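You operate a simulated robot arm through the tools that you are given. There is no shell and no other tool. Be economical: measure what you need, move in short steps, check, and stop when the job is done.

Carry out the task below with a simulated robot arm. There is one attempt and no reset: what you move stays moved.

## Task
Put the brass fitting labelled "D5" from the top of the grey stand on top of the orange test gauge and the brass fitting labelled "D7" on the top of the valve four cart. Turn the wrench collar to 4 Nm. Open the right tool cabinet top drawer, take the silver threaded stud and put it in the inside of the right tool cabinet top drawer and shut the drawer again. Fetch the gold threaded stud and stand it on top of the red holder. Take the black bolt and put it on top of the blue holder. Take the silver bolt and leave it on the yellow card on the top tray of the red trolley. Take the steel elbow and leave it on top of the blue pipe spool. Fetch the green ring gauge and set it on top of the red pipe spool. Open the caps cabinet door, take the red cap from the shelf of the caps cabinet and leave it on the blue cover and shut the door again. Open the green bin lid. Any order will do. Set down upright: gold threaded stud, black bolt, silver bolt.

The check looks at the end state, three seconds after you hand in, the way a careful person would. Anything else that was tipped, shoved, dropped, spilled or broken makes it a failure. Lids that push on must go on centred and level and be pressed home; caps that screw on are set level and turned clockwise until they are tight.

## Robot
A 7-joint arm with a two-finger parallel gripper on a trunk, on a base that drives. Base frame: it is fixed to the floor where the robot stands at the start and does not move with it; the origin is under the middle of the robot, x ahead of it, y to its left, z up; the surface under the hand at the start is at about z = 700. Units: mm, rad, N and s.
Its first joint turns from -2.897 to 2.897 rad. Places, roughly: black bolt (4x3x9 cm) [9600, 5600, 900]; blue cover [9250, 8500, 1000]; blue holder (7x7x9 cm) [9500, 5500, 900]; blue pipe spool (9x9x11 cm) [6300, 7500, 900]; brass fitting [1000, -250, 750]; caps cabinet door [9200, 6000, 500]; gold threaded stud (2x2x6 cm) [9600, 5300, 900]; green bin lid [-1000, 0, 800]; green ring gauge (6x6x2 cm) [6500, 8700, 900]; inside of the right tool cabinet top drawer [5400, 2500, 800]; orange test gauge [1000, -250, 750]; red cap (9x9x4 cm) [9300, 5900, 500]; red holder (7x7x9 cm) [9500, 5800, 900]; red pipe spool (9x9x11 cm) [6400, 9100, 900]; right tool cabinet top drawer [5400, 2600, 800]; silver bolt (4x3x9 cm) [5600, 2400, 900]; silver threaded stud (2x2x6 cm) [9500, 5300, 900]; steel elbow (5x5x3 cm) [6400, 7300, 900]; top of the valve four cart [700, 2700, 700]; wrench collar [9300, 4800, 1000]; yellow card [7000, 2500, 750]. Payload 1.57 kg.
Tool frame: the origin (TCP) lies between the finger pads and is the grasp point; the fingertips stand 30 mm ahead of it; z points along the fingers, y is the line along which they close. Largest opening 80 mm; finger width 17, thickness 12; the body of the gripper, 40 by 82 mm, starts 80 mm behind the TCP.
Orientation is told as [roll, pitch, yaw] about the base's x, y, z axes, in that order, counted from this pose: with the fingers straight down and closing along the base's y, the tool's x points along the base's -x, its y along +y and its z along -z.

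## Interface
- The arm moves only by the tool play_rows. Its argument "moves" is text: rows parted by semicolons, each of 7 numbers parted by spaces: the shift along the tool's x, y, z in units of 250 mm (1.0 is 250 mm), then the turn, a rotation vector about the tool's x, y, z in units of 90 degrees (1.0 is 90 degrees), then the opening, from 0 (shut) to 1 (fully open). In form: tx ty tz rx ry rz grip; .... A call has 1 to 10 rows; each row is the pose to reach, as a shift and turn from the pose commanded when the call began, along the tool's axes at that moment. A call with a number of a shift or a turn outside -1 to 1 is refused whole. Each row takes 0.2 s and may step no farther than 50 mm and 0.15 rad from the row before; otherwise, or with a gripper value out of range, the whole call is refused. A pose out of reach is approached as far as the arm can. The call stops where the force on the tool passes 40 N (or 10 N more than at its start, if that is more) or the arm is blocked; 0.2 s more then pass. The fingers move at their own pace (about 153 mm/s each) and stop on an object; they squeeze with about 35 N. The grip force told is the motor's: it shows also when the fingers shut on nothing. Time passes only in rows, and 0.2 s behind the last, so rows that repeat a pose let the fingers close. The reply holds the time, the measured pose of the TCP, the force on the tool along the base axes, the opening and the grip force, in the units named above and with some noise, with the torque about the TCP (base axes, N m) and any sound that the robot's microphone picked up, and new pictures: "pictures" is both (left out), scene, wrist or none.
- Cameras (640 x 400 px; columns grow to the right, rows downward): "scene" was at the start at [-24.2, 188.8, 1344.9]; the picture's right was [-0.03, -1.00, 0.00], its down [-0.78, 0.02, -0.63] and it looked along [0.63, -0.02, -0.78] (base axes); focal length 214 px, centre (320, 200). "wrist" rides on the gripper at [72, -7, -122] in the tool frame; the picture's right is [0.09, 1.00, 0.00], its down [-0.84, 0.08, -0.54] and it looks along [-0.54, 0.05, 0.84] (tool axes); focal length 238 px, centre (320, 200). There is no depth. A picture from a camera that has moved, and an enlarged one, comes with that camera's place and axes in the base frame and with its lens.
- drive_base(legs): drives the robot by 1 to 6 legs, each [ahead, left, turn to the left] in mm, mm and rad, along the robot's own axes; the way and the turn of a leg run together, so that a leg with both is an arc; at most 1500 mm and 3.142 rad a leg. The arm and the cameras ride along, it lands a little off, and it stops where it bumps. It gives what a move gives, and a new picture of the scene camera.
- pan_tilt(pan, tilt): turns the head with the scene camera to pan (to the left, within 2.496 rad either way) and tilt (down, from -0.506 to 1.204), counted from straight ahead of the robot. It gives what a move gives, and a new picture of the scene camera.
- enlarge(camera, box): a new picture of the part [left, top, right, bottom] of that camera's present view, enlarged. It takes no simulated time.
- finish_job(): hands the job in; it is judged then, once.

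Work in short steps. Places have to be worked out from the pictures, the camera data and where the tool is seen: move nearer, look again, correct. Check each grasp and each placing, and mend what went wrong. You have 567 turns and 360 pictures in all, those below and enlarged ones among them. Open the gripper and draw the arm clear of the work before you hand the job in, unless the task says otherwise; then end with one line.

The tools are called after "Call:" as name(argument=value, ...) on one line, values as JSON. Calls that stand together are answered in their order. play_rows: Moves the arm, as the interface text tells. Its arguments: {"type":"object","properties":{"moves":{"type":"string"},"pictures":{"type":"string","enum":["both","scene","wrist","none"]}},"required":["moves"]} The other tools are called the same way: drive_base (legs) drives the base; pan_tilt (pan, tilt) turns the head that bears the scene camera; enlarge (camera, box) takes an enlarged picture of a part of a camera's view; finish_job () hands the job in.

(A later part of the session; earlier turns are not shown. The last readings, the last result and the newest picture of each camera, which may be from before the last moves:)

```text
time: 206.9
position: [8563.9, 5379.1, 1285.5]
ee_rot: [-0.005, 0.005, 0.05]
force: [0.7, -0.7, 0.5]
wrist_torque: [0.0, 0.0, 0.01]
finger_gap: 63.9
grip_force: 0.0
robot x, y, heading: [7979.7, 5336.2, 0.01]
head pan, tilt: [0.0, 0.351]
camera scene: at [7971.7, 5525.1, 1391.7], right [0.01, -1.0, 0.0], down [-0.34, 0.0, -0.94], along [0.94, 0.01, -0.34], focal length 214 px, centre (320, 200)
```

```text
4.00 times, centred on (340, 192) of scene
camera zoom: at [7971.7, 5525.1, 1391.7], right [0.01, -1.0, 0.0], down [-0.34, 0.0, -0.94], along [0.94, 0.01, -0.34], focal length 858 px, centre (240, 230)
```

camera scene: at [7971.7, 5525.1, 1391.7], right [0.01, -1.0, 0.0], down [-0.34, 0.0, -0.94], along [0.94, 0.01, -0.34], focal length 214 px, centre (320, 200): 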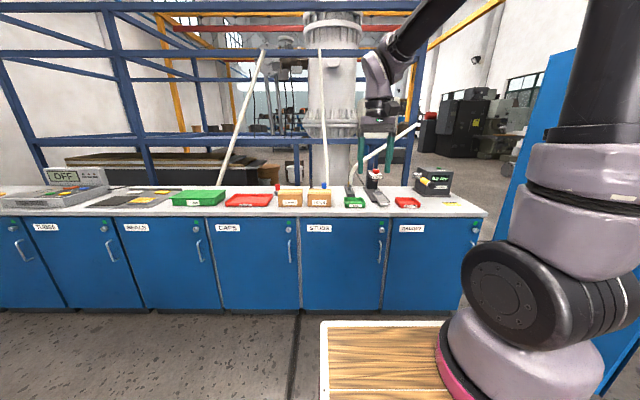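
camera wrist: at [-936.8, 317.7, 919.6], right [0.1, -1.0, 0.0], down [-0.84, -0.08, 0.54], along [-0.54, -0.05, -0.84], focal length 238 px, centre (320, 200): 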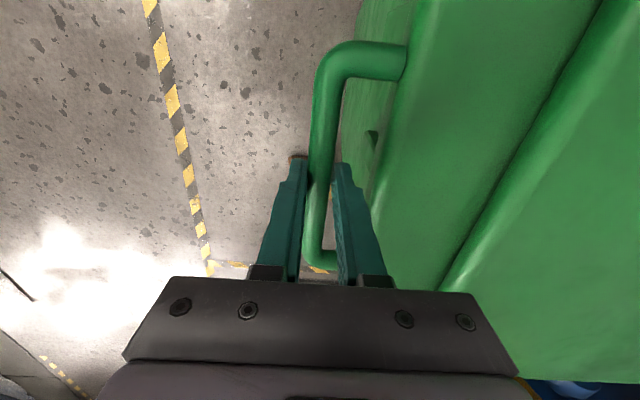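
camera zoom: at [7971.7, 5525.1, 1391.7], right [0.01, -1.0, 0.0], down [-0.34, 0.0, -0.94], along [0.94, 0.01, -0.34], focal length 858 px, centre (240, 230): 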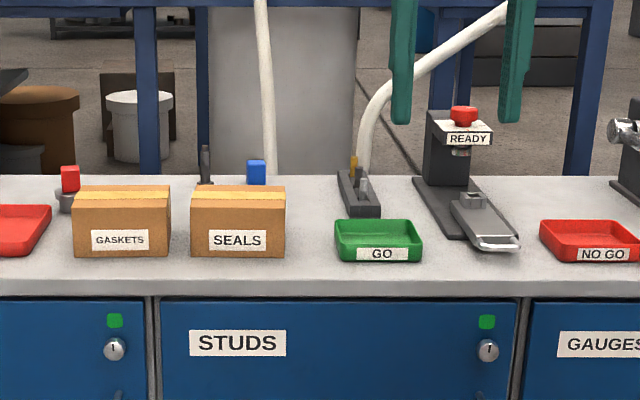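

I drive closer to the bench (x≈8540, y≈5550) and look down on the items.

Call:
drive_base(legs=[[540, 0, 0], [0, 200, 0]])

Call:
pan_tilt(pan=-0.1, tilt=0.5)

Call:
enlarge(camera="scene", box=[160, 90, 480, 290])

Call:
play_rows(moves="0 0 0 0 0 0 1", pictures="wrist")

```text
time: 211.3
position: [9107.1, 5583.3, 1285.3]
ee_rot: [-0.005, 0.004, 0.05]
force: [-0.1, 0.0, -1.1]
wrist_torque: [-0.02, 0.0, -0.03]
finger_gap: 64.1
grip_force: 0.1
robot x, y, heading: [8524.7, 5536.0, 0.008]
head pan, tilt: [0.0, 0.351]
camera scene: at [8515.1, 5728.1, 1391.7], right [0.01, -1.0, 0.0], down [-0.34, 0.0, -0.94], along [0.94, 0.01, -0.34], focal length 214 px, centre (320, 200)
```

scene: 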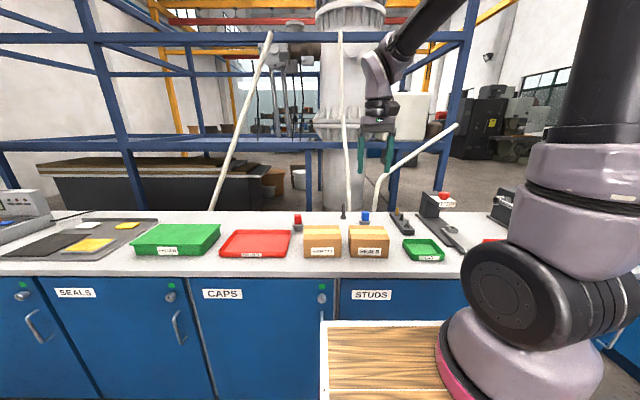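

```text
time: 212.0
position: [9108.2, 5583.7, 1284.8]
ee_rot: [-0.007, 0.002, 0.052]
force: [0.0, -0.4, -0.4]
wrist_torque: [-0.05, -0.01, 0.01]
finger_gap: 64.2
grip_force: 0.1
robot x, y, heading: [8521.9, 5538.9, 0.005]
head pan, tilt: [-0.099, 0.499]
camera scene: at [8512.6, 5719.0, 1378.0], right [-0.09, -1.0, 0.0], down [-0.48, 0.04, -0.88], along [0.87, -0.08, -0.48], focal length 214 px, centre (320, 200)
```

scene: 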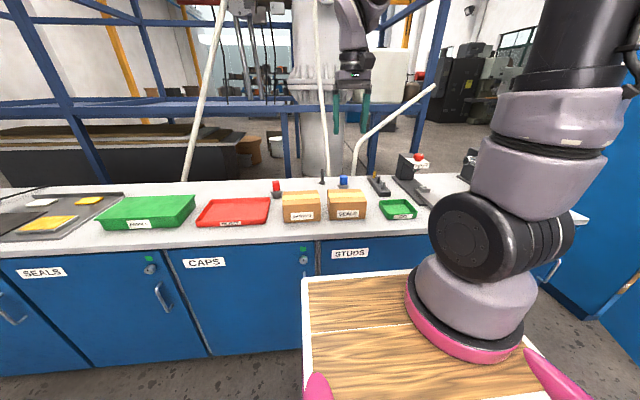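

```text
2.00 times, centred on (320, 190) of scene
camera zoom: at [8512.6, 5719.0, 1378.0], right [-0.09, -1.0, 0.0], down [-0.48, 0.04, -0.88], along [0.87, -0.08, -0.48], focal length 429 px, centre (320, 220)
```

zoom: 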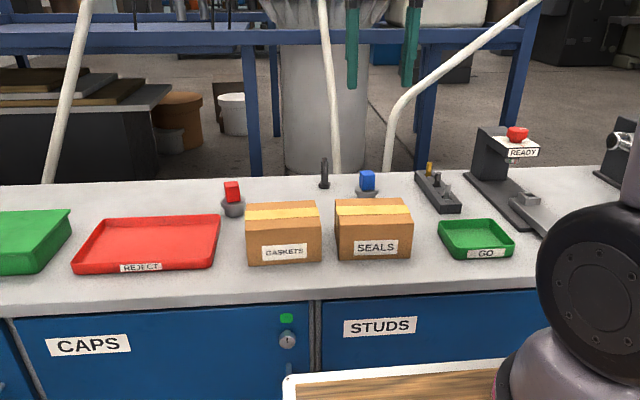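

```text
time: 212.4
position: [9106.8, 5582.5, 1286.5]
ee_rot: [-0.007, 0.003, 0.05]
force: [0.0, 0.1, -0.3]
wrist_torque: [-0.02, -0.04, 0.0]
finger_gap: 79.8
grip_force: 0.1
robot x, y, heading: [8527.5, 5541.2, 0.011]
head pan, tilt: [-0.099, 0.499]
camera wrist: at [9036.1, 5574.4, 1408.7], right [-0.14, 0.99, -0.01], down [0.83, 0.12, 0.54], along [0.53, 0.07, -0.84], focal length 238 px, centre (320, 200)
```

wrist: 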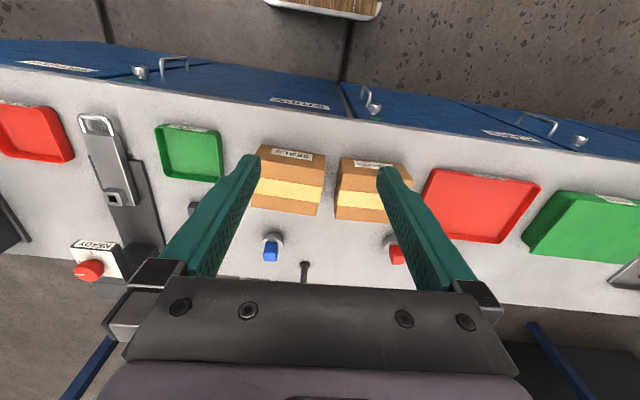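

I move the hand above the back row (about x=9400) for a view from above.

Call:
play_rows(moves="-0.18 0 0 0 0 0 1; -0.36 -0.02 0 0 0 -0.01 1; -0.54 -0.04 0 0 0 -0.02 1; -0.72 -0.06 0.05 0 0 -0.03 1; -0.9 -0.08 0.1 0 0 -0.03 1; -1 -0.1 0.2 0 0 -0.03 1; -1 -0.1 0.2 0 0 -0.03 1", pictures="wrist")

Call:
enlarge(camera="wrist", box=[100, 40, 500, 290])

```text
time: 214.0
position: [9358.4, 5571.6, 1235.2]
ee_rot: [-0.008, 0.002, 0.098]
force: [-0.1, 0.4, -0.1]
wrist_torque: [0.03, -0.05, -0.01]
finger_gap: 79.8
grip_force: 0.1
robot x, y, heading: [8524.7, 5541.2, 0.01]
head pan, tilt: [-0.099, 0.499]
camera wrist: at [9288.0, 5559.9, 1358.0], right [-0.19, 0.98, -0.01], down [0.83, 0.16, 0.54], along [0.53, 0.1, -0.84], focal length 238 px, centre (320, 200)
```

wrist: 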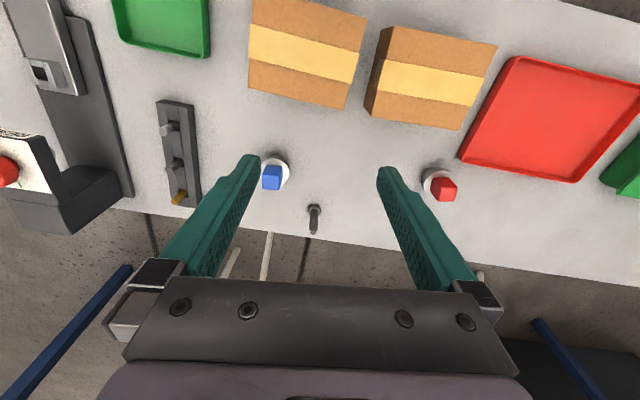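

```text
1.60 times, centred on (300, 165) of wrist
camera zoom: at [9288.0, 5559.9, 1358.0], right [-0.19, 0.98, -0.01], down [0.83, 0.16, 0.54], along [0.53, 0.1, -0.84], focal length 381 px, centre (352, 256)
```

zoom: 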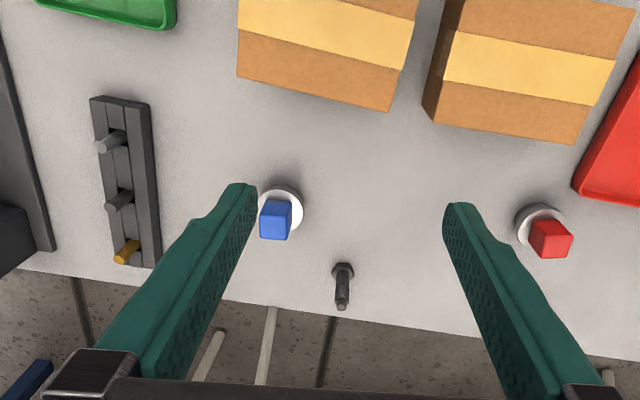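

The black bolt stands on its head at about (9600,5604); the blue holder is near (9510,5510), the red one further left. I straighten the yaw and hover over the bolt.

Call:
play_rows(moves="-0.14 0.005 0.05 0 0 0.01 1; -0.28 0.01 0.1 0 0 0.02 1; -0.42 0.015 0.15 0 0 0.03 1; -0.56 0.02 0.25 0 0 0.04 1; -0.7 0.025 0.35 0 0 0.05 1; -0.84 0.03 0.45 0 0 0.062 1; -0.95 0.036 0.55 0 0 0.062 1; -0.95 0.036 0.55 0 0 0.062 1")

```text
time: 215.8
position: [9538.1, 5603.4, 1111.6]
ee_rot: [-0.009, 0.001, 0.002]
force: [-0.3, 0.0, -0.5]
wrist_torque: [0.01, 0.03, 0.02]
finger_gap: 79.8
grip_force: 0.0
out of reach, approached as far as the arm can: row 6, 7, 8
robot x, y, heading: [8523.1, 5534.7, 0.004]
head pan, tilt: [-0.099, 0.499]
camera scene: at [8512.9, 5719.1, 1378.0], right [-0.09, -1.0, 0.0], down [-0.48, 0.04, -0.88], along [0.87, -0.08, -0.48], focal length 214 px, centre (320, 200)
camera wrist: at [9466.7, 5598.8, 1234.3], right [-0.09, 1.0, -0.01], down [0.84, 0.08, 0.54], along [0.54, 0.04, -0.84], focal length 238 px, centre (320, 200)
```

scene: 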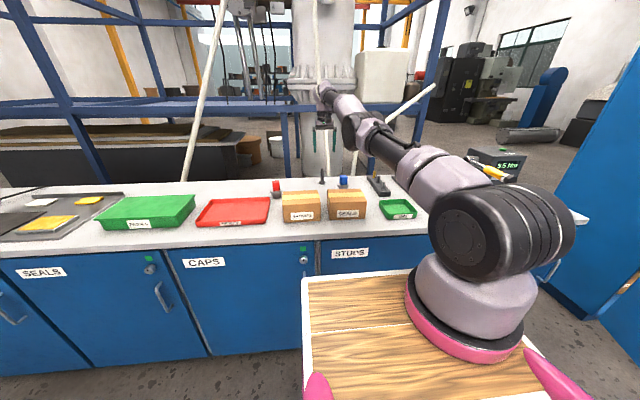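
wrist: 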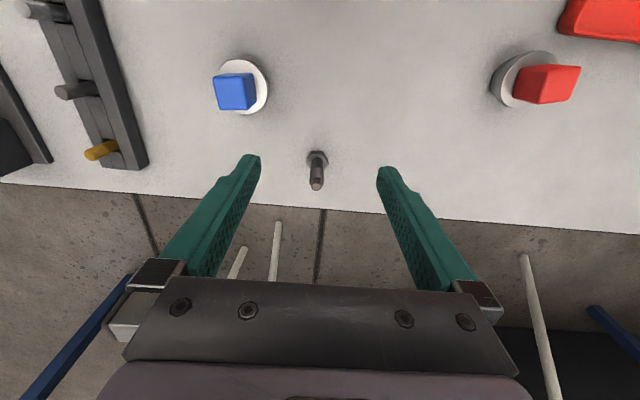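

The reach limit is about 1010 mm from the robot's middle. The bench edge is near x≈9120, so I can drive 120 mm closer.

Call:
play_rows(moves="0.2 0 -0.05 0 0 0 1; 0.4 0 -0.1 0 0 0 1; 0.5 0 -0.1 0 0 0 1", pictures="none")

Call:
drive_base(legs=[[120, 0, 0]])

```text
refused: row 1 steps farther than a row can; nothing moved
```

```text
time: 217.0
position: [9657.9, 5607.3, 1111.3]
ee_rot: [-0.007, 0.002, 0.003]
force: [0.1, -0.1, 0.0]
wrist_torque: [0.01, 0.03, 0.01]
finger_gap: 80.1
grip_force: 0.1
robot x, y, heading: [8643.3, 5539.8, 0.011]
head pan, tilt: [-0.099, 0.499]
camera scene: at [8632.3, 5720.2, 1378.0], right [-0.09, -1.0, 0.0], down [-0.48, 0.04, -0.88], along [0.87, -0.08, -0.48], focal length 214 px, centre (320, 200)
```

scene: 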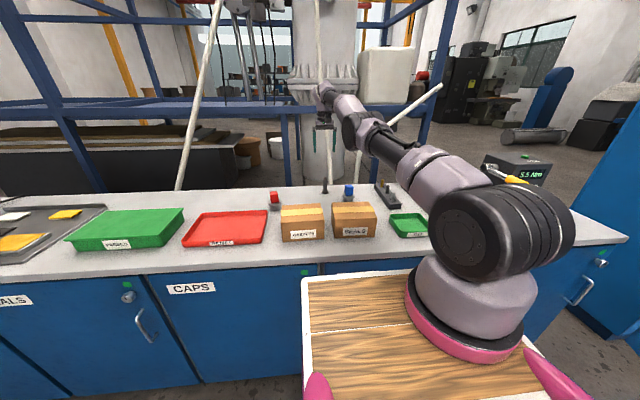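

I move over the bolt at (9602,5604), then down to z≈965, stopping for a look.

Call:
play_rows(moves="0.12 -0.006 0 0 0 0 1; 0.224 -0.012 0 0 0 0 1; 0.224 -0.012 0.15 0 0 0 1; 0.224 -0.012 0.3 0 0 0 1; 0.224 -0.012 0.3 0 0 0 1", pictures="wrist")

```text
time: 218.2
position: [9663.4, 5616.7, 1040.7]
ee_rot: [-0.006, 0.003, 0.003]
force: [-0.4, 0.2, -0.2]
wrist_torque: [0.01, 0.0, 0.02]
finger_gap: 79.7
grip_force: 0.2
out of reach, approached as far as the arm can: row 1, 2, 3, 4, 5
robot x, y, heading: [8644.5, 5537.4, 0.012]
head pan, tilt: [-0.099, 0.499]
camera wrist: at [9592.0, 5611.4, 1164.3], right [-0.09, 1.0, -0.01], down [0.84, 0.08, 0.54], along [0.54, 0.04, -0.84], focal length 238 px, centre (320, 200)
```

wrist: 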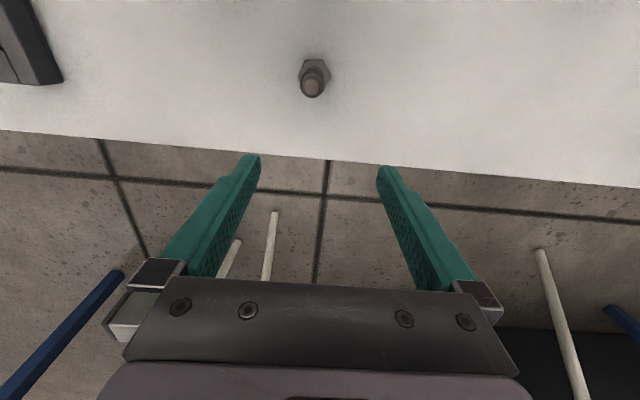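

The commanded pose was still the out-of-reach one. I move back to x=9602 at a safe height.

Call:
play_rows(moves="0.1 0.004 -0.1 0 0 0 1; 0.228 0.008 -0.1 0 0 0 1; 0.228 0.008 -0.1 0 0 0 1", pictures="wrist")

```text
time: 219.0
position: [9657.5, 5629.5, 1072.8]
ee_rot: [-0.01, 0.004, 0.003]
force: [-0.2, -0.8, 0.4]
wrist_torque: [-0.04, -0.02, 0.02]
finger_gap: 80.0
grip_force: 0.2
out of reach, approached as far as the arm can: row 1, 2, 3
robot x, y, heading: [8643.9, 5539.2, 0.015]
head pan, tilt: [-0.099, 0.499]
camera wrist: at [9585.5, 5624.4, 1196.3], right [-0.09, 1.0, -0.01], down [0.84, 0.08, 0.54], along [0.54, 0.04, -0.84], focal length 238 px, centre (320, 200)
```

wrist: 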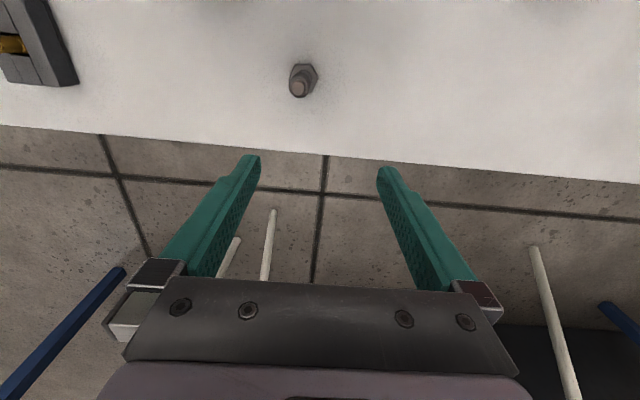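

The arm seems stuck near its limit. I draw it back further to regain tracking.

Call:
play_rows(moves="0.18 0 0 0 0 0 1; 0.36 0 0 0 0 0 1; 0.54 0 0 0 0 0 1; 0.72 0 0 0 0 0 1; 0.72 0 0 0 0 0 1", pictures="none")

```text
time: 220.2
position: [9642.1, 5674.1, 1096.2]
ee_rot: [-0.009, 0.003, 0.003]
force: [-1.1, 0.7, 0.0]
wrist_torque: [0.01, 0.01, 0.02]
finger_gap: 79.9
grip_force: 0.0
out of reach, approached as far as the arm can: row 1, 2, 3, 4, 5
robot x, y, heading: [8642.9, 5539.8, 0.012]
head pan, tilt: [-0.099, 0.499]
```

The command still lies outside the reach; I keep drawing back until it tracks.

Call:
play_rows(moves="0.18 0 0 0 0 0 1; 0.36 0 0 0 0 0 1; 0.54 0 0 0 0 0 1; 0.54 0 0 0 0 0 1", pictures="none")

```text
time: 221.2
position: [9625.0, 5714.2, 1118.0]
ee_rot: [-0.009, 0.004, 0.004]
force: [0.5, -0.7, 0.8]
wrist_torque: [0.0, 0.03, -0.01]
finger_gap: 80.2
grip_force: 0.1
out of reach, approached as far as the arm can: row 1, 2, 3, 4
robot x, y, heading: [8645.7, 5541.1, 0.012]
head pan, tilt: [-0.099, 0.499]
```

I test the response in the other direction.

Call:
play_rows(moves="0 -0.18 0 0 0 0 1; 0 -0.36 0 0 0 0 1; 0 -0.36 0 0 0 0 1; 0.18 -0.36 0 0 0 0 1; 0.36 -0.36 0 0 0 0 1; 0.54 -0.36 0 0 0 0 1; 0.54 -0.36 0 0 0 0 1")

```text
time: 222.8
position: [9633.9, 5659.4, 1151.9]
ee_rot: [-0.009, 0.003, 0.003]
force: [-0.9, -0.6, 0.2]
wrist_torque: [0.0, 0.0, 0.01]
finger_gap: 80.0
grip_force: 0.1
out of reach, approached as far as the arm can: row 1, 2, 3, 4, 5, 6, 7
robot x, y, heading: [8643.2, 5541.1, 0.014]
head pan, tilt: [-0.099, 0.499]
camera scene: at [8632.3, 5720.3, 1378.0], right [-0.09, -1.0, 0.0], down [-0.48, 0.04, -0.88], along [0.87, -0.08, -0.48], focal length 214 px, centre (320, 200)
camera wrist: at [9562.9, 5654.1, 1275.2], right [-0.1, 1.0, -0.01], down [0.84, 0.08, 0.54], along [0.54, 0.04, -0.84], focal length 238 px, centre (320, 200)
```

scene: 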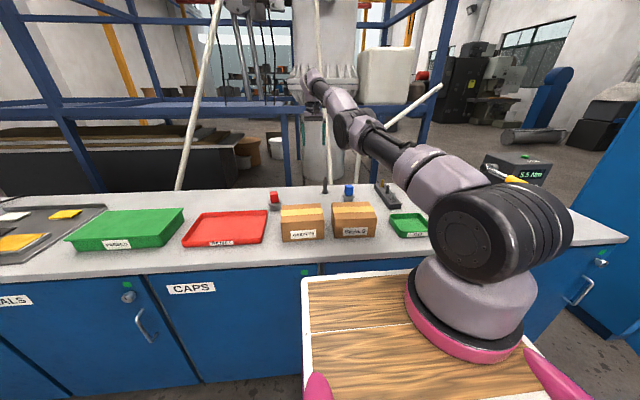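
wrist: 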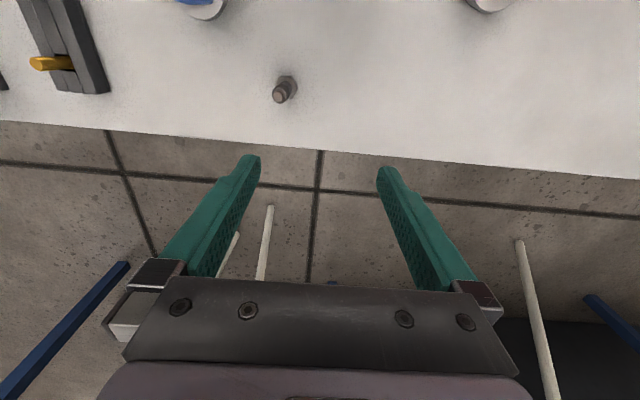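

The command still seems beyond the limit in x. I retract more.

Call:
play_rows(moves="0.19 0 0 0 0 0 1; 0.38 0 0 0 0 0 1; 0.57 0 0 0 0 0 1; 0.76 0 0 0 0 0 1; 0.95 0 0 0 0 0 1", pictures="none")

```text
time: 224.0
position: [9593.2, 5732.2, 1209.2]
ee_rot: [-0.007, 0.004, 0.001]
force: [-0.1, 0.2, 1.6]
wrist_torque: [0.07, 0.01, 0.05]
finger_gap: 80.1
grip_force: 0.2
out of reach, approached as far as the arm can: row 1, 2, 3, 4, 5
robot x, y, heading: [8642.4, 5535.5, 0.012]
head pan, tilt: [-0.099, 0.499]
```

The arm seems caught at full stretch. I set a safe target (about 520 mm ahead, z≈1250) and give it time to fold.

Call:
play_rows(moves="-0.125 0.06 -0.1 0 0 0 1; -0.25 0.12 -0.2 0 0 0 1; -0.375 0.18 -0.3 0 0 0 1; -0.5 0.24 -0.4 0 0 0 1; -0.625 0.3 -0.5 0 0 0 1; -0.75 0.36 -0.6 0 0 0 1; -0.875 0.42 -0.7 0 0 0 1; -1 0.48 -0.8 0 0 0 1; -1 0.48 -0.8 0 0 0 1; -1 0.48 -0.8 0 0 0 1", pictures="none")

```text
time: 226.2
position: [9563.8, 5757.5, 1266.4]
ee_rot: [-0.008, 0.002, 0.003]
force: [-0.2, 0.2, 0.6]
wrist_torque: [0.03, 0.01, 0.05]
finger_gap: 80.0
grip_force: 0.0
out of reach, approached as far as the arm can: row 1, 2, 3, 4, 5, 6, 7, 8, 9, 10
robot x, y, heading: [8645.7, 5537.5, 0.013]
head pan, tilt: [-0.099, 0.499]
```

I hold the same safe target for ten rows to see whether it folds.

Call:
play_rows(moves="0 0 0 0 0 0 1; 0 0 0 0 0 0 1; 0 0 0 0 0 0 1; 0 0 0 0 0 0 1; 0 0 0 0 0 0 1; 0 0 0 0 0 0 1; 0 0 0 0 0 0 1; 0 0 0 0 0 0 1; 0 0 0 0 0 0 1; 0 0 0 0 0 0 1", pictures="none")

```text
time: 228.4
position: [9563.9, 5757.4, 1266.1]
ee_rot: [-0.008, 0.001, 0.003]
force: [0.6, 0.1, 0.0]
wrist_torque: [0.02, 0.01, 0.0]
finger_gap: 79.8
grip_force: 0.1
robot x, y, heading: [8643.9, 5536.4, 0.007]
head pan, tilt: [-0.099, 0.499]
```

The commanded pose is reset to the reached one. I test a small inward move.

Call:
play_rows(moves="0.05 0 0 0 0 0 1; 0.1 0 0 0 0 0 1; 0.1 0 0 0 0 0 1", pictures="none")

```text
time: 229.2
position: [9531.3, 5757.6, 1263.9]
ee_rot: [-0.008, 0.001, 0.003]
force: [0.3, -0.7, -0.5]
wrist_torque: [-0.02, 0.02, 0.01]
finger_gap: 79.7
grip_force: 0.1
robot x, y, heading: [8644.7, 5540.7, 0.011]
head pan, tilt: [-0.099, 0.499]
```

It tracks again. I draw in further and move to y≈5604.

Call:
play_rows(moves="0.12 0 0 0 0 0 1; 0.24 -0.1 0 0 0 0 1; 0.36 -0.25 0.05 0 0 0 1; 0.4 -0.4 0.15 0 0 0 1; 0.4 -0.53 0.28 0 0 0 1; 0.4 -0.62 0.42 0 0 0 1; 0.4 -0.62 0.42 0 0 0 1", pictures="none")

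```text
time: 230.8
position: [9424.1, 5600.3, 1159.2]
ee_rot: [-0.009, 0.003, 0.001]
force: [0.1, 0.1, 0.0]
wrist_torque: [0.02, -0.04, 0.0]
finger_gap: 80.1
grip_force: 0.1
robot x, y, heading: [8644.4, 5538.3, 0.013]
head pan, tilt: [-0.099, 0.499]
```

Now over the bolt at (9602,5604), first at z≈1060.

Call:
play_rows(moves="-0.18 0 0.05 0 0 0 1; -0.36 0.005 0.12 0 0 0 1; -0.54 0.01 0.2 0 0 0 1; -0.712 0.015 0.28 0 0 0 1; -0.712 0.015 0.4 0 0 0 1; -0.712 0.015 0.4 0 0 0 1", pictures="wrist")

```text
time: 232.2
position: [9604.5, 5603.8, 1058.1]
ee_rot: [-0.008, 0.002, 0.003]
force: [0.8, -0.8, 0.6]
wrist_torque: [0.0, -0.03, 0.01]
finger_gap: 79.9
grip_force: 0.1
robot x, y, heading: [8647.2, 5538.6, 0.01]
head pan, tilt: [-0.099, 0.499]
camera wrist: at [9532.6, 5599.1, 1181.7], right [-0.1, 1.0, -0.01], down [0.84, 0.08, 0.54], along [0.54, 0.05, -0.84], focal length 238 px, centre (320, 200)
```

wrist: 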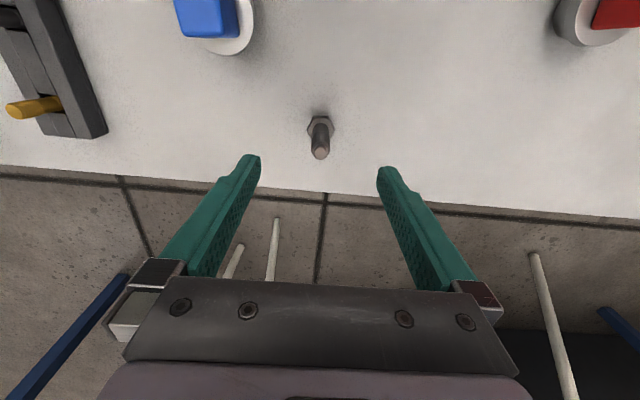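

Well aligned (2–3 mm off). I go down, grip the shank and lift.

Call:
play_rows(moves="-0.01 0.004 0.15 0 0 0 1; -0.01 0.004 0.3 0 0 0 1; -0.01 0.004 0.372 0 0 0 1; -0.01 0.004 0.372 0 0 0 0; -0.01 0.004 0.372 0 0 0 0; -0.01 0.004 0.372 0 0 0 0", pictures="wrist")

```text
time: 233.6
position: [9604.9, 5604.7, 964.6]
ee_rot: [-0.008, 0.001, 0.003]
force: [0.1, 0.1, -0.3]
wrist_torque: [-0.01, 0.01, -0.03]
finger_gap: 0.0
grip_force: 21.7
robot x, y, heading: [8645.9, 5535.0, 0.007]
head pan, tilt: [-0.099, 0.499]
camera wrist: at [9533.0, 5598.8, 1087.4], right [-0.1, 1.0, -0.01], down [0.84, 0.08, 0.54], along [0.54, 0.04, -0.84], focal length 238 px, centre (320, 200)
```

wrist: 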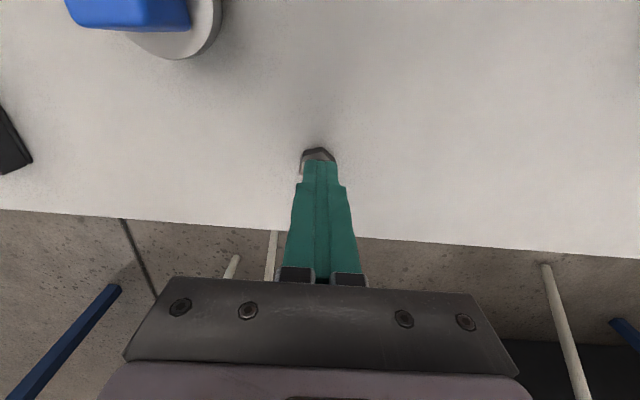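

The fingers shut on nothing. I open, lift and look again.

Call:
play_rows(moves="0 0 0 0 0 0 1; 0 0 0 0 0 0 1; 0 0 -0.18 0 0 0 1; 0 0 -0.36 0 0 0 1; 0 0 -0.4 0 0 0 1", pictures="wrist")

Call:
enlarge(camera="scene", box=[270, 170, 430, 270])

```text
time: 234.8
position: [9604.8, 5604.9, 1064.8]
ee_rot: [-0.006, 0.003, 0.002]
force: [-0.1, 0.0, 0.5]
wrist_torque: [-0.01, 0.02, 0.02]
finger_gap: 79.8
grip_force: 0.0
robot x, y, heading: [8642.7, 5539.7, 0.008]
head pan, tilt: [-0.099, 0.499]
camera wrist: at [9533.7, 5600.1, 1187.6], right [-0.1, 1.0, -0.01], down [0.84, 0.08, 0.54], along [0.54, 0.04, -0.84], focal length 238 px, centre (320, 200)
```

wrist: 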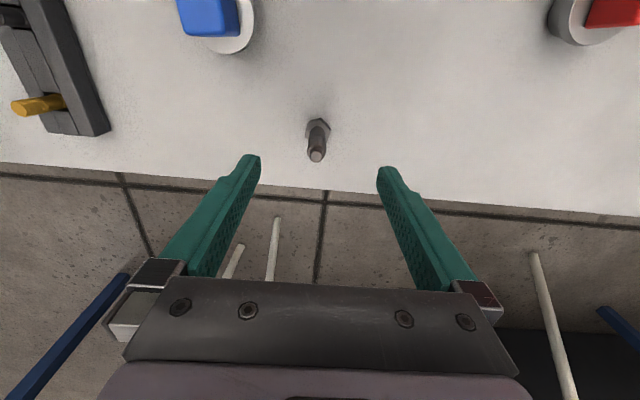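

```text
4.00 times, centred on (350, 220) of scene
camera zoom: at [8632.4, 5720.2, 1378.0], right [-0.09, -1.0, 0.0], down [-0.48, 0.04, -0.88], along [0.87, -0.08, -0.48], focal length 858 px, centre (200, 120)
```

zoom: 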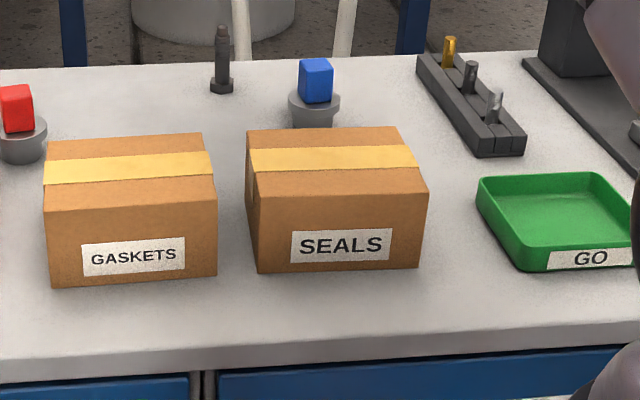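

The bolt is undisturbed. Triangulating both views puts it at (9617,5605) with the bench at z≈872, so I was short and too high. I correct and try again.

Call:
play_rows(moves="-0.048 0 0.1 0 0 0 1; -0.048 0 0.27 0 0 0 1; -0.048 0 0.4 0 0 0 1; -0.048 0 0.512 0 0 0 1; -0.048 0 0.512 0 0 0 0; -0.048 0 0.512 0 0 0 0; -0.048 0 0.512 0 0 0 0", pictures="wrist")

```text
time: 236.4
position: [9616.8, 5605.2, 936.1]
ee_rot: [-0.007, 0.001, 0.005]
force: [1.5, -0.5, 3.2]
wrist_torque: [0.05, -0.14, -0.02]
finger_gap: 19.1
grip_force: 33.0
robot x, y, heading: [8644.1, 5537.3, 0.008]
head pan, tilt: [-0.099, 0.499]
camera wrist: at [9544.9, 5599.8, 1059.6], right [-0.1, 1.0, -0.01], down [0.84, 0.08, 0.54], along [0.54, 0.04, -0.84], focal length 238 px, centre (320, 200)
```

wrist: 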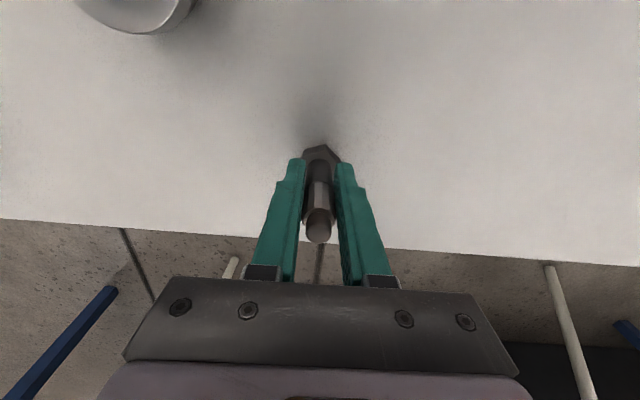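

The shank is held (19 mm). I lift and move towards the blue holder, whose top is near (9517,5504,957).

Call:
play_rows(moves="0 0 -0.18 0 0 0 0; 0 0 -0.36 0 0 0 0; 0 0 -0.54 0 0 0 0; 0 0 -0.62 0 0 0 0; 0.1 -0.1 -0.62 0 0 0 0; 0.2 -0.2 -0.62 0 0 0 0; 0.3 -0.3 -0.62 0 0 0 0; 0.3 -0.3 -0.62 0 0 0 0")

Call:
enlarge(camera="scene", box=[270, 140, 430, 240])

```text
time: 238.2
position: [9543.0, 5530.5, 1092.1]
ee_rot: [-0.007, 0.003, 0.003]
force: [-0.5, -0.3, -2.4]
wrist_torque: [0.02, 0.04, 0.02]
finger_gap: 19.3
grip_force: 33.2
robot x, y, heading: [8643.0, 5537.5, 0.015]
head pan, tilt: [-0.099, 0.499]
camera scene: at [8632.4, 5720.2, 1378.0], right [-0.09, -1.0, 0.0], down [-0.48, 0.04, -0.88], along [0.87, -0.08, -0.48], focal length 214 px, centre (320, 200)
camera wrist: at [9471.8, 5525.6, 1215.3], right [-0.09, 1.0, -0.01], down [0.84, 0.08, 0.54], along [0.54, 0.05, -0.84], focal length 238 px, centre (320, 200)
```

scene: 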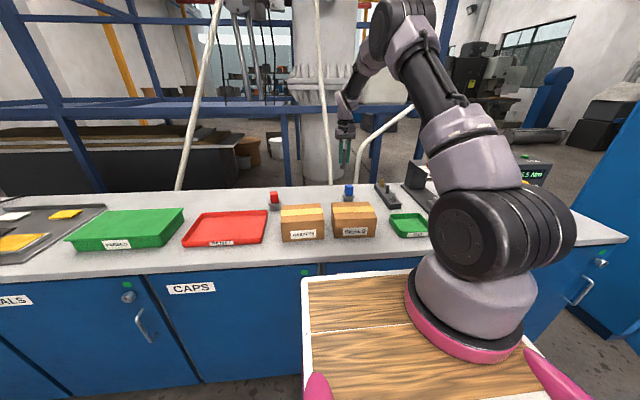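
wrist: 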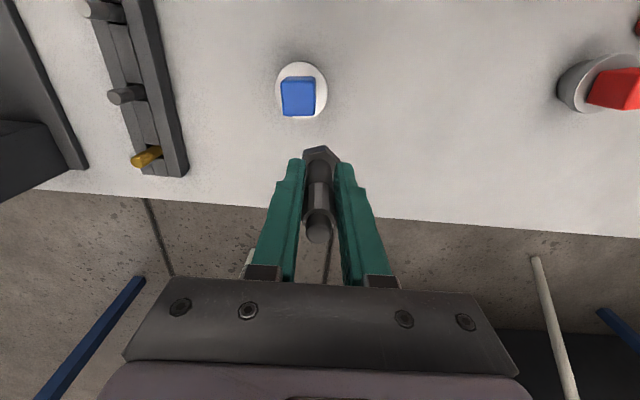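

```text
4.00 times, centred on (350, 190) of scene
camera zoom: at [8632.4, 5720.2, 1378.0], right [-0.09, -1.0, 0.0], down [-0.48, 0.04, -0.88], along [0.87, -0.08, -0.48], focal length 858 px, centre (200, 240)
```

zoom: 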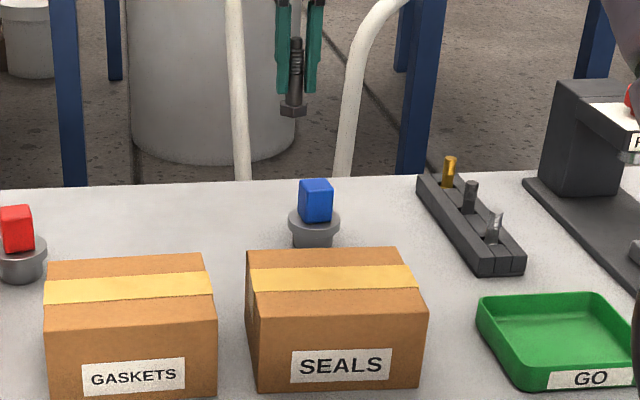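

I enlarge the wrist view of the blue holder to find its top face.

Call:
enlarge(camera="wrist", box=[240, 50, 400, 150])

```text
4.00 times, centred on (320, 100) of wrist
camera zoom: at [9471.8, 5525.6, 1215.3], right [-0.09, 1.0, -0.01], down [0.84, 0.08, 0.54], along [0.54, 0.05, -0.84], focal length 953 px, centre (320, 600)
```

zoom: 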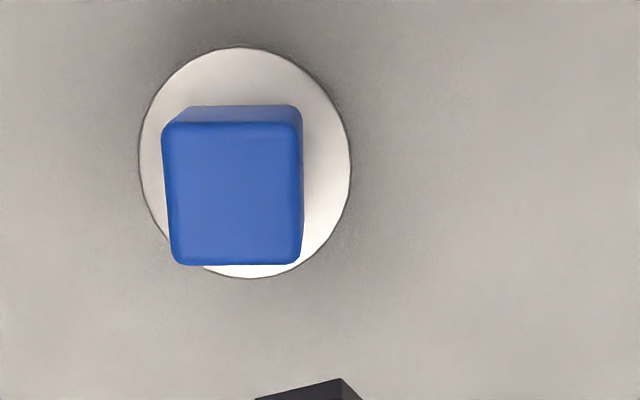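

The top face is about 35 mm wide, centred at (9517,5507). I move over it and come down with small steps.

Call:
play_rows(moves="0.1 -0.092 0 0 0 0 0; 0.1 -0.092 0.1 0 0 0 0; 0.1 -0.092 0.19 0 0 0 0; 0.1 -0.092 0.24 0 0 0 0; 0.1 -0.092 0.24 0 0 0 0", pictures="none")

Call:
enlarge(camera="scene", box=[310, 150, 390, 200])

Call:
enlarge(camera="wrist", box=[240, 100, 400, 200])

```text
time: 239.4
position: [9517.5, 5508.0, 1034.0]
ee_rot: [-0.007, 0.002, 0.003]
force: [-0.6, 0.4, -2.1]
wrist_torque: [-0.02, -0.01, -0.01]
finger_gap: 19.2
grip_force: 33.2
robot x, y, heading: [8644.6, 5538.3, 0.012]
head pan, tilt: [-0.099, 0.499]
```

```text
8.00 times, centred on (350, 175) of scene
camera zoom: at [8632.3, 5720.2, 1378.0], right [-0.09, -1.0, 0.0], down [-0.48, 0.04, -0.88], along [0.87, -0.08, -0.48], focal length 1716 px, centre (80, 400)
```

zoom: 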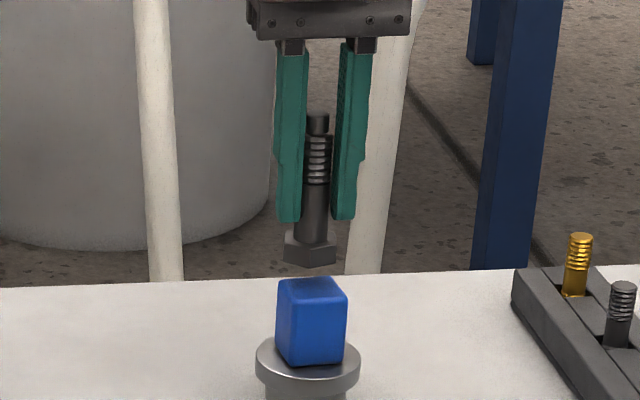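

```text
4.00 times, centred on (320, 150) of wrist
camera zoom: at [9446.3, 5502.3, 1156.5], right [-0.09, 1.0, -0.01], down [0.84, 0.08, 0.54], along [0.54, 0.04, -0.84], focal length 953 px, centre (320, 400)
```

zoom: 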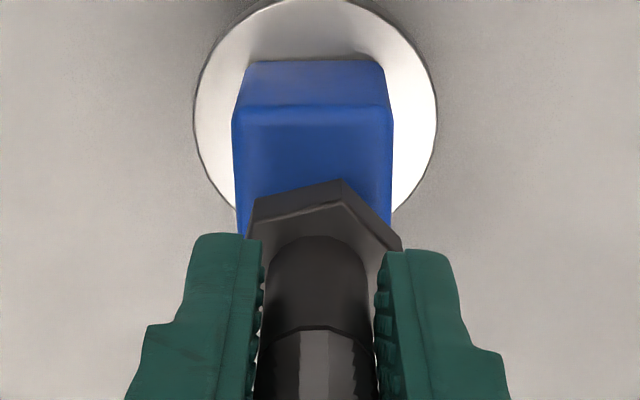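

The bolt is centred. I lower in 2–3 mm steps until contact.

Call:
play_rows(moves="0 -0.005 0.016 0 0 0 0; 0 -0.005 0.028 0 0 0 0; 0 -0.005 0.038 0 0 0 0; 0 -0.005 0.046 0 0 0 0; 0 -0.005 0.054 0 0 0 0", pictures="none")

```text
time: 240.6
position: [9518.8, 5505.7, 1019.6]
ee_rot: [-0.007, 0.002, 0.003]
force: [-0.3, -0.7, -2.2]
wrist_torque: [0.0, 0.03, 0.02]
finger_gap: 19.0
grip_force: 33.0
robot x, y, heading: [8645.1, 5539.3, 0.013]
head pan, tilt: [-0.099, 0.499]
```

Call:
play_rows(moves="0 0 0.008 0 0 0 0; 0 0 0.016 0 0 0 0; 0 0 0.024 0 0 0 0; 0 0 0.032 0 0 0 0", pictures="none")

Call:
enlarge(camera="scene", box=[310, 150, 390, 200])

```text
time: 241.6
position: [9518.2, 5506.4, 1012.4]
ee_rot: [-0.008, 0.001, 0.002]
force: [4.3, 2.4, 26.7]
wrist_torque: [0.43, -0.34, 0.09]
finger_gap: 19.4
grip_force: 33.3
robot x, y, heading: [8645.1, 5534.4, 0.013]
head pan, tilt: [-0.099, 0.499]
```

```text
8.00 times, centred on (350, 175) of scene
camera zoom: at [8631.4, 5720.3, 1378.0], right [-0.09, -1.0, 0.0], down [-0.48, 0.04, -0.88], along [0.87, -0.08, -0.48], focal length 1716 px, centre (80, 400)
```

zoom: 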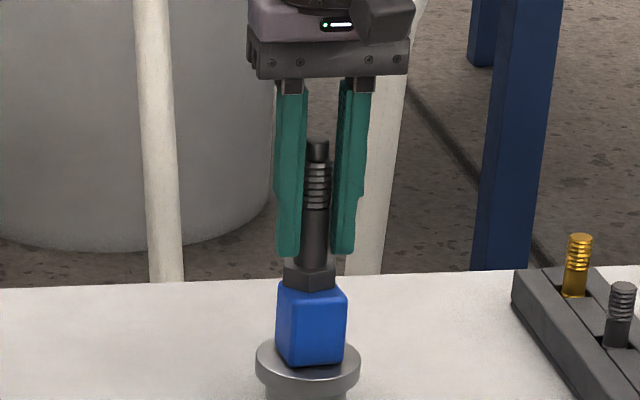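

Contact is made and the head sits centrally on the block. I ease off, open and lift.

Call:
play_rows(moves="0 0 -0.012 0 0 0 0; 0 0 -0.012 0 0 0 0; 0 0 -0.012 0 0 0 0.4; 0 0 -0.012 0 0 0 0.7; 0 0 -0.012 0 0 0 0.7; 0 0 -0.15 0 0 0 0.8; 0 0 -0.33 0 0 0 1; 0 0 -0.45 0 0 0 1", pictures="none")

Call:
enlarge(camera="scene", box=[270, 140, 430, 240])

Call:
enlarge(camera="wrist", box=[0, 20, 400, 270])

```text
time: 243.4
position: [9517.4, 5506.0, 1123.3]
ee_rot: [-0.01, 0.004, 0.005]
force: [-0.2, -0.7, -0.8]
wrist_torque: [-0.04, 0.04, -0.01]
finger_gap: 79.7
grip_force: 0.1
robot x, y, heading: [8639.3, 5536.1, 0.014]
head pan, tilt: [-0.099, 0.499]
```

```text
4.00 times, centred on (350, 190) of scene
camera zoom: at [8632.6, 5720.2, 1378.0], right [-0.09, -1.0, 0.0], down [-0.48, 0.04, -0.88], along [0.87, -0.08, -0.48], focal length 858 px, centre (200, 240)
```

zoom: 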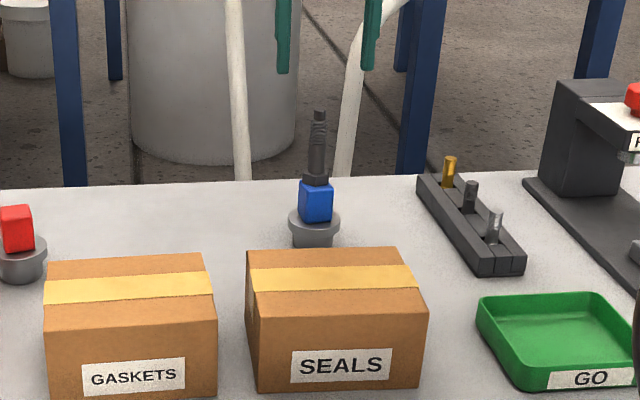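

```text
1.60 times, centred on (200, 145) of wrist
camera zoom: at [9445.8, 5500.7, 1247.2], right [-0.09, 1.0, -0.01], down [0.84, 0.08, 0.54], along [0.54, 0.04, -0.84], focal length 381 px, centre (512, 288)
```

zoom: 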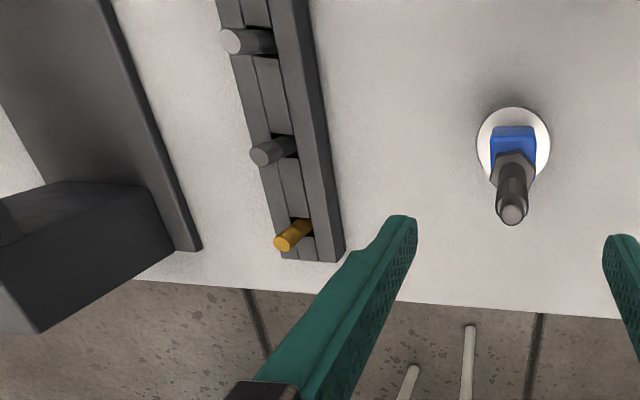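

The black bolt stands on the blue block. Next is the gold stud, the rearmost in the rack, with its top near (9613,5308,942).

Call:
play_rows(moves="-0.077 -0.16 0 0 0 0 0.8; -0.154 -0.32 0.05 0 0 0 0.8; -0.231 -0.48 0.1 0 0 0 0.8; -0.308 -0.64 0.18 0 0 0 0.8; -0.384 -0.792 0.25 0 0 0 0.8; -0.384 -0.792 0.35 0 0 0 0.8; -0.384 -0.792 0.35 0 0 0 0.8", pictures="wrist")

Call:
enlarge(camera="wrist", box=[220, 50, 420, 175])

```text
time: 245.0
position: [9613.4, 5306.5, 1038.4]
ee_rot: [-0.01, 0.003, 0.001]
force: [1.0, -0.3, -0.2]
wrist_torque: [-0.01, 0.0, -0.01]
finger_gap: 64.2
grip_force: 0.1
robot x, y, heading: [8641.2, 5538.5, 0.01]
head pan, tilt: [-0.099, 0.499]
camera wrist: at [9542.1, 5302.4, 1161.4], right [-0.09, 1.0, -0.01], down [0.84, 0.08, 0.54], along [0.54, 0.04, -0.84], focal length 238 px, centre (320, 200)
```

wrist: 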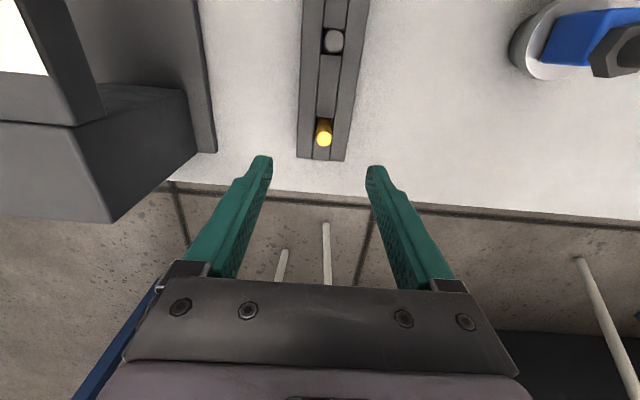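

```text
3.20 times, centred on (320, 112) of wrist
camera zoom: at [9542.1, 5302.4, 1161.4], right [-0.09, 1.0, -0.01], down [0.84, 0.08, 0.54], along [0.54, 0.04, -0.84], focal length 763 px, centre (320, 480)
```

zoom: 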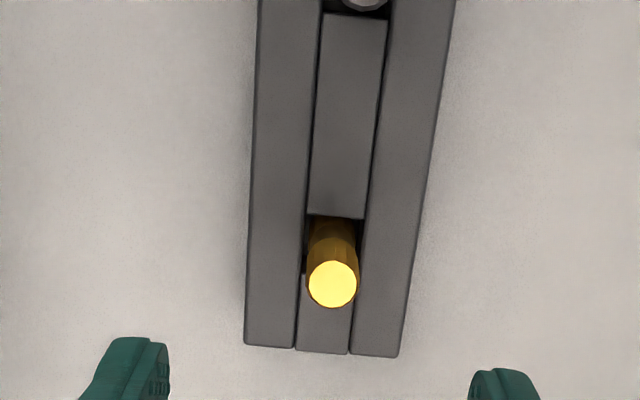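

Well aligned (4 mm in y). I go down to z≈938, grip and lift.

Call:
play_rows(moves="-0.004 0.015 0.15 0 0 0 0.8; -0.004 0.015 0.3 0 0 0 0.8; -0.004 0.015 0.4 0 0 0 0.8; -0.004 0.015 0.4 0 0 0 0; -0.004 0.015 0.4 0 0 0 0; -0.004 0.015 0.4 0 0 0 0", pictures="wrist")

```text
time: 246.4
position: [9614.9, 5311.9, 937.8]
ee_rot: [-0.008, 0.003, 0.003]
force: [0.8, -1.4, 1.9]
wrist_torque: [0.04, 0.01, -0.04]
finger_gap: 15.1
grip_force: 31.0
robot x, y, heading: [8644.4, 5537.9, 0.013]
head pan, tilt: [-0.099, 0.499]
camera wrist: at [9542.3, 5307.0, 1061.1], right [-0.09, 1.0, -0.01], down [0.84, 0.08, 0.54], along [0.54, 0.04, -0.84], focal length 238 px, centre (320, 200)
```

wrist: 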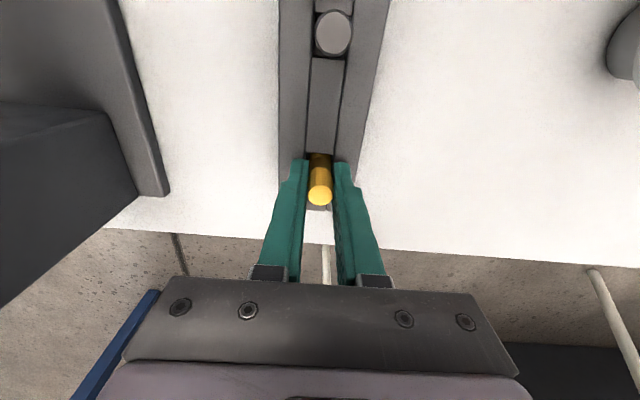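

The gold stud is held (15 mm). I lift it high and carry it towards the red holder at about (9480,5841).

Call:
play_rows(moves="0 0 -0.18 0 0 0 0; 0 0 -0.36 0 0 0 0; 0 0 -0.54 0 0 0 0; 0 0 -0.72 0 0 0 0; 0 0 -0.88 0 0 0 0; 0.05 0.18 -0.88 0 0 0 0; 0.1 0.36 -0.88 0 0 0 0; 0.15 0.54 -0.88 0 0 0 0; 0.2 0.72 -0.88 0 0 0 0; 0.25 0.9 -0.88 0 0 0 0", pictures="none")

Call:
play_rows(moves="0.04 0.18 0 0 0 0 0; 0.08 0.36 0 0 0 0 0; 0.12 0.54 0 0 0 0 0; 0.16 0.72 0.05 0 0 0 0; 0.2 0.9 0.1 0 0 0 0; 0.22 0.99 0.2 0 0 0 0; 0.22 0.99 0.2 0 0 0 0")

Call:
enlarge(camera="wrist", box=[220, 50, 460, 200])

```text
time: 248.6
position: [9552.5, 5535.7, 1157.4]
ee_rot: [-0.01, 0.003, 0.0]
force: [0.3, -0.5, -0.8]
wrist_torque: [0.06, -0.02, -0.03]
finger_gap: 14.7
grip_force: 30.4
robot x, y, heading: [8641.5, 5537.1, 0.009]
head pan, tilt: [-0.099, 0.499]
```

```text
time: 250.2
position: [9497.1, 5784.7, 1104.9]
ee_rot: [-0.007, 0.003, 0.004]
force: [1.1, -0.1, -1.0]
wrist_torque: [0.0, -0.01, -0.01]
finger_gap: 14.2
grip_force: 29.9
robot x, y, heading: [8645.1, 5536.4, 0.009]
head pan, tilt: [-0.099, 0.499]
camera scene: at [8632.2, 5720.2, 1378.0], right [-0.09, -1.0, 0.0], down [-0.48, 0.04, -0.88], along [0.87, -0.08, -0.48], focal length 214 px, centre (320, 200)
camera wrist: at [9425.2, 5779.8, 1227.9], right [-0.09, 1.0, -0.01], down [0.84, 0.08, 0.54], along [0.54, 0.04, -0.84], focal length 238 px, centre (320, 200)
```

scene: 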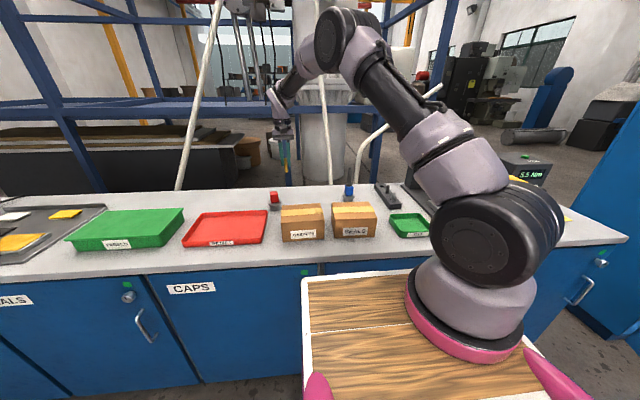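
wrist: 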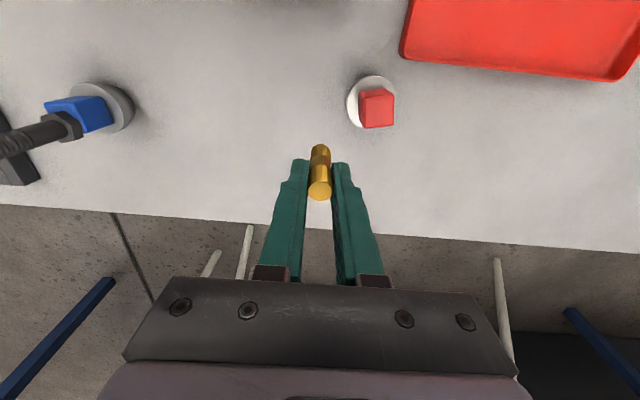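

```text
2.67 times, centred on (340, 125) of wrist
camera zoom: at [9425.2, 5779.8, 1227.9], right [-0.09, 1.0, -0.01], down [0.84, 0.08, 0.54], along [0.54, 0.04, -0.84], focal length 636 px, centre (267, 400)
```

zoom: 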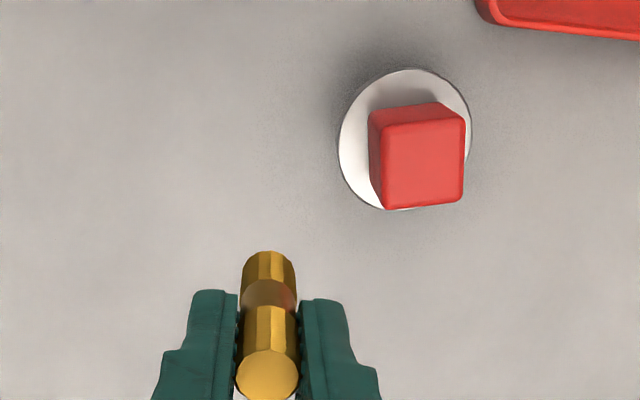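

The red top's centre is at (9480,5848). I move over it and lower to about z=1025.

Call:
play_rows(moves="0.034 0.127 0 0 0 0 0; 0.068 0.254 0 0 0 0 0; 0.068 0.254 0.15 0 0 0 0; 0.068 0.254 0.28 0 0 0 0; 0.068 0.254 0.28 0 0 0 0", pictures="none")

Call:
enlarge(camera="wrist", box=[240, 80, 400, 180])

Call:
enlarge(camera="scene", box=[240, 160, 320, 210])

```text
time: 251.4
position: [9479.7, 5846.1, 1031.7]
ee_rot: [-0.008, 0.005, 0.003]
force: [-0.3, -0.1, -0.9]
wrist_torque: [0.02, -0.02, 0.01]
finger_gap: 14.4
grip_force: 30.8
robot x, y, heading: [8644.9, 5537.9, 0.008]
head pan, tilt: [-0.099, 0.499]
```

```text
4.00 times, centred on (320, 130) of wrist
camera zoom: at [9408.1, 5841.8, 1154.8], right [-0.1, 1.0, -0.01], down [0.84, 0.08, 0.54], along [0.54, 0.04, -0.84], focal length 953 px, centre (320, 480)
```

zoom: 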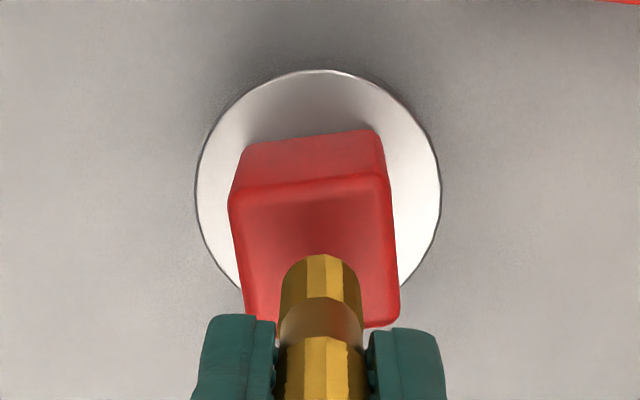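

```text
8.00 times, centred on (280, 185) of scene
camera zoom: at [8632.2, 5720.3, 1378.0], right [-0.09, -1.0, 0.0], down [-0.48, 0.04, -0.88], along [0.87, -0.08, -0.48], focal length 1716 px, centre (640, 320)
```

zoom: 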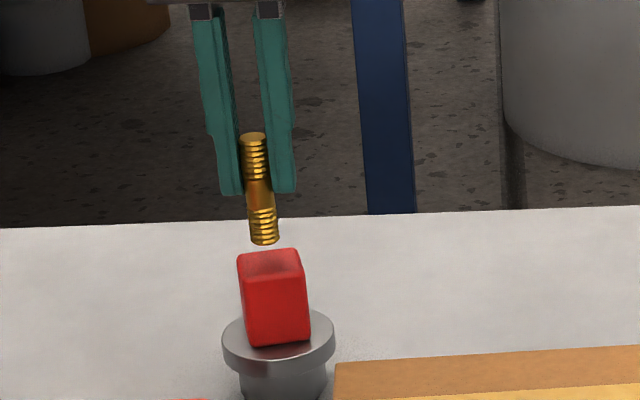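

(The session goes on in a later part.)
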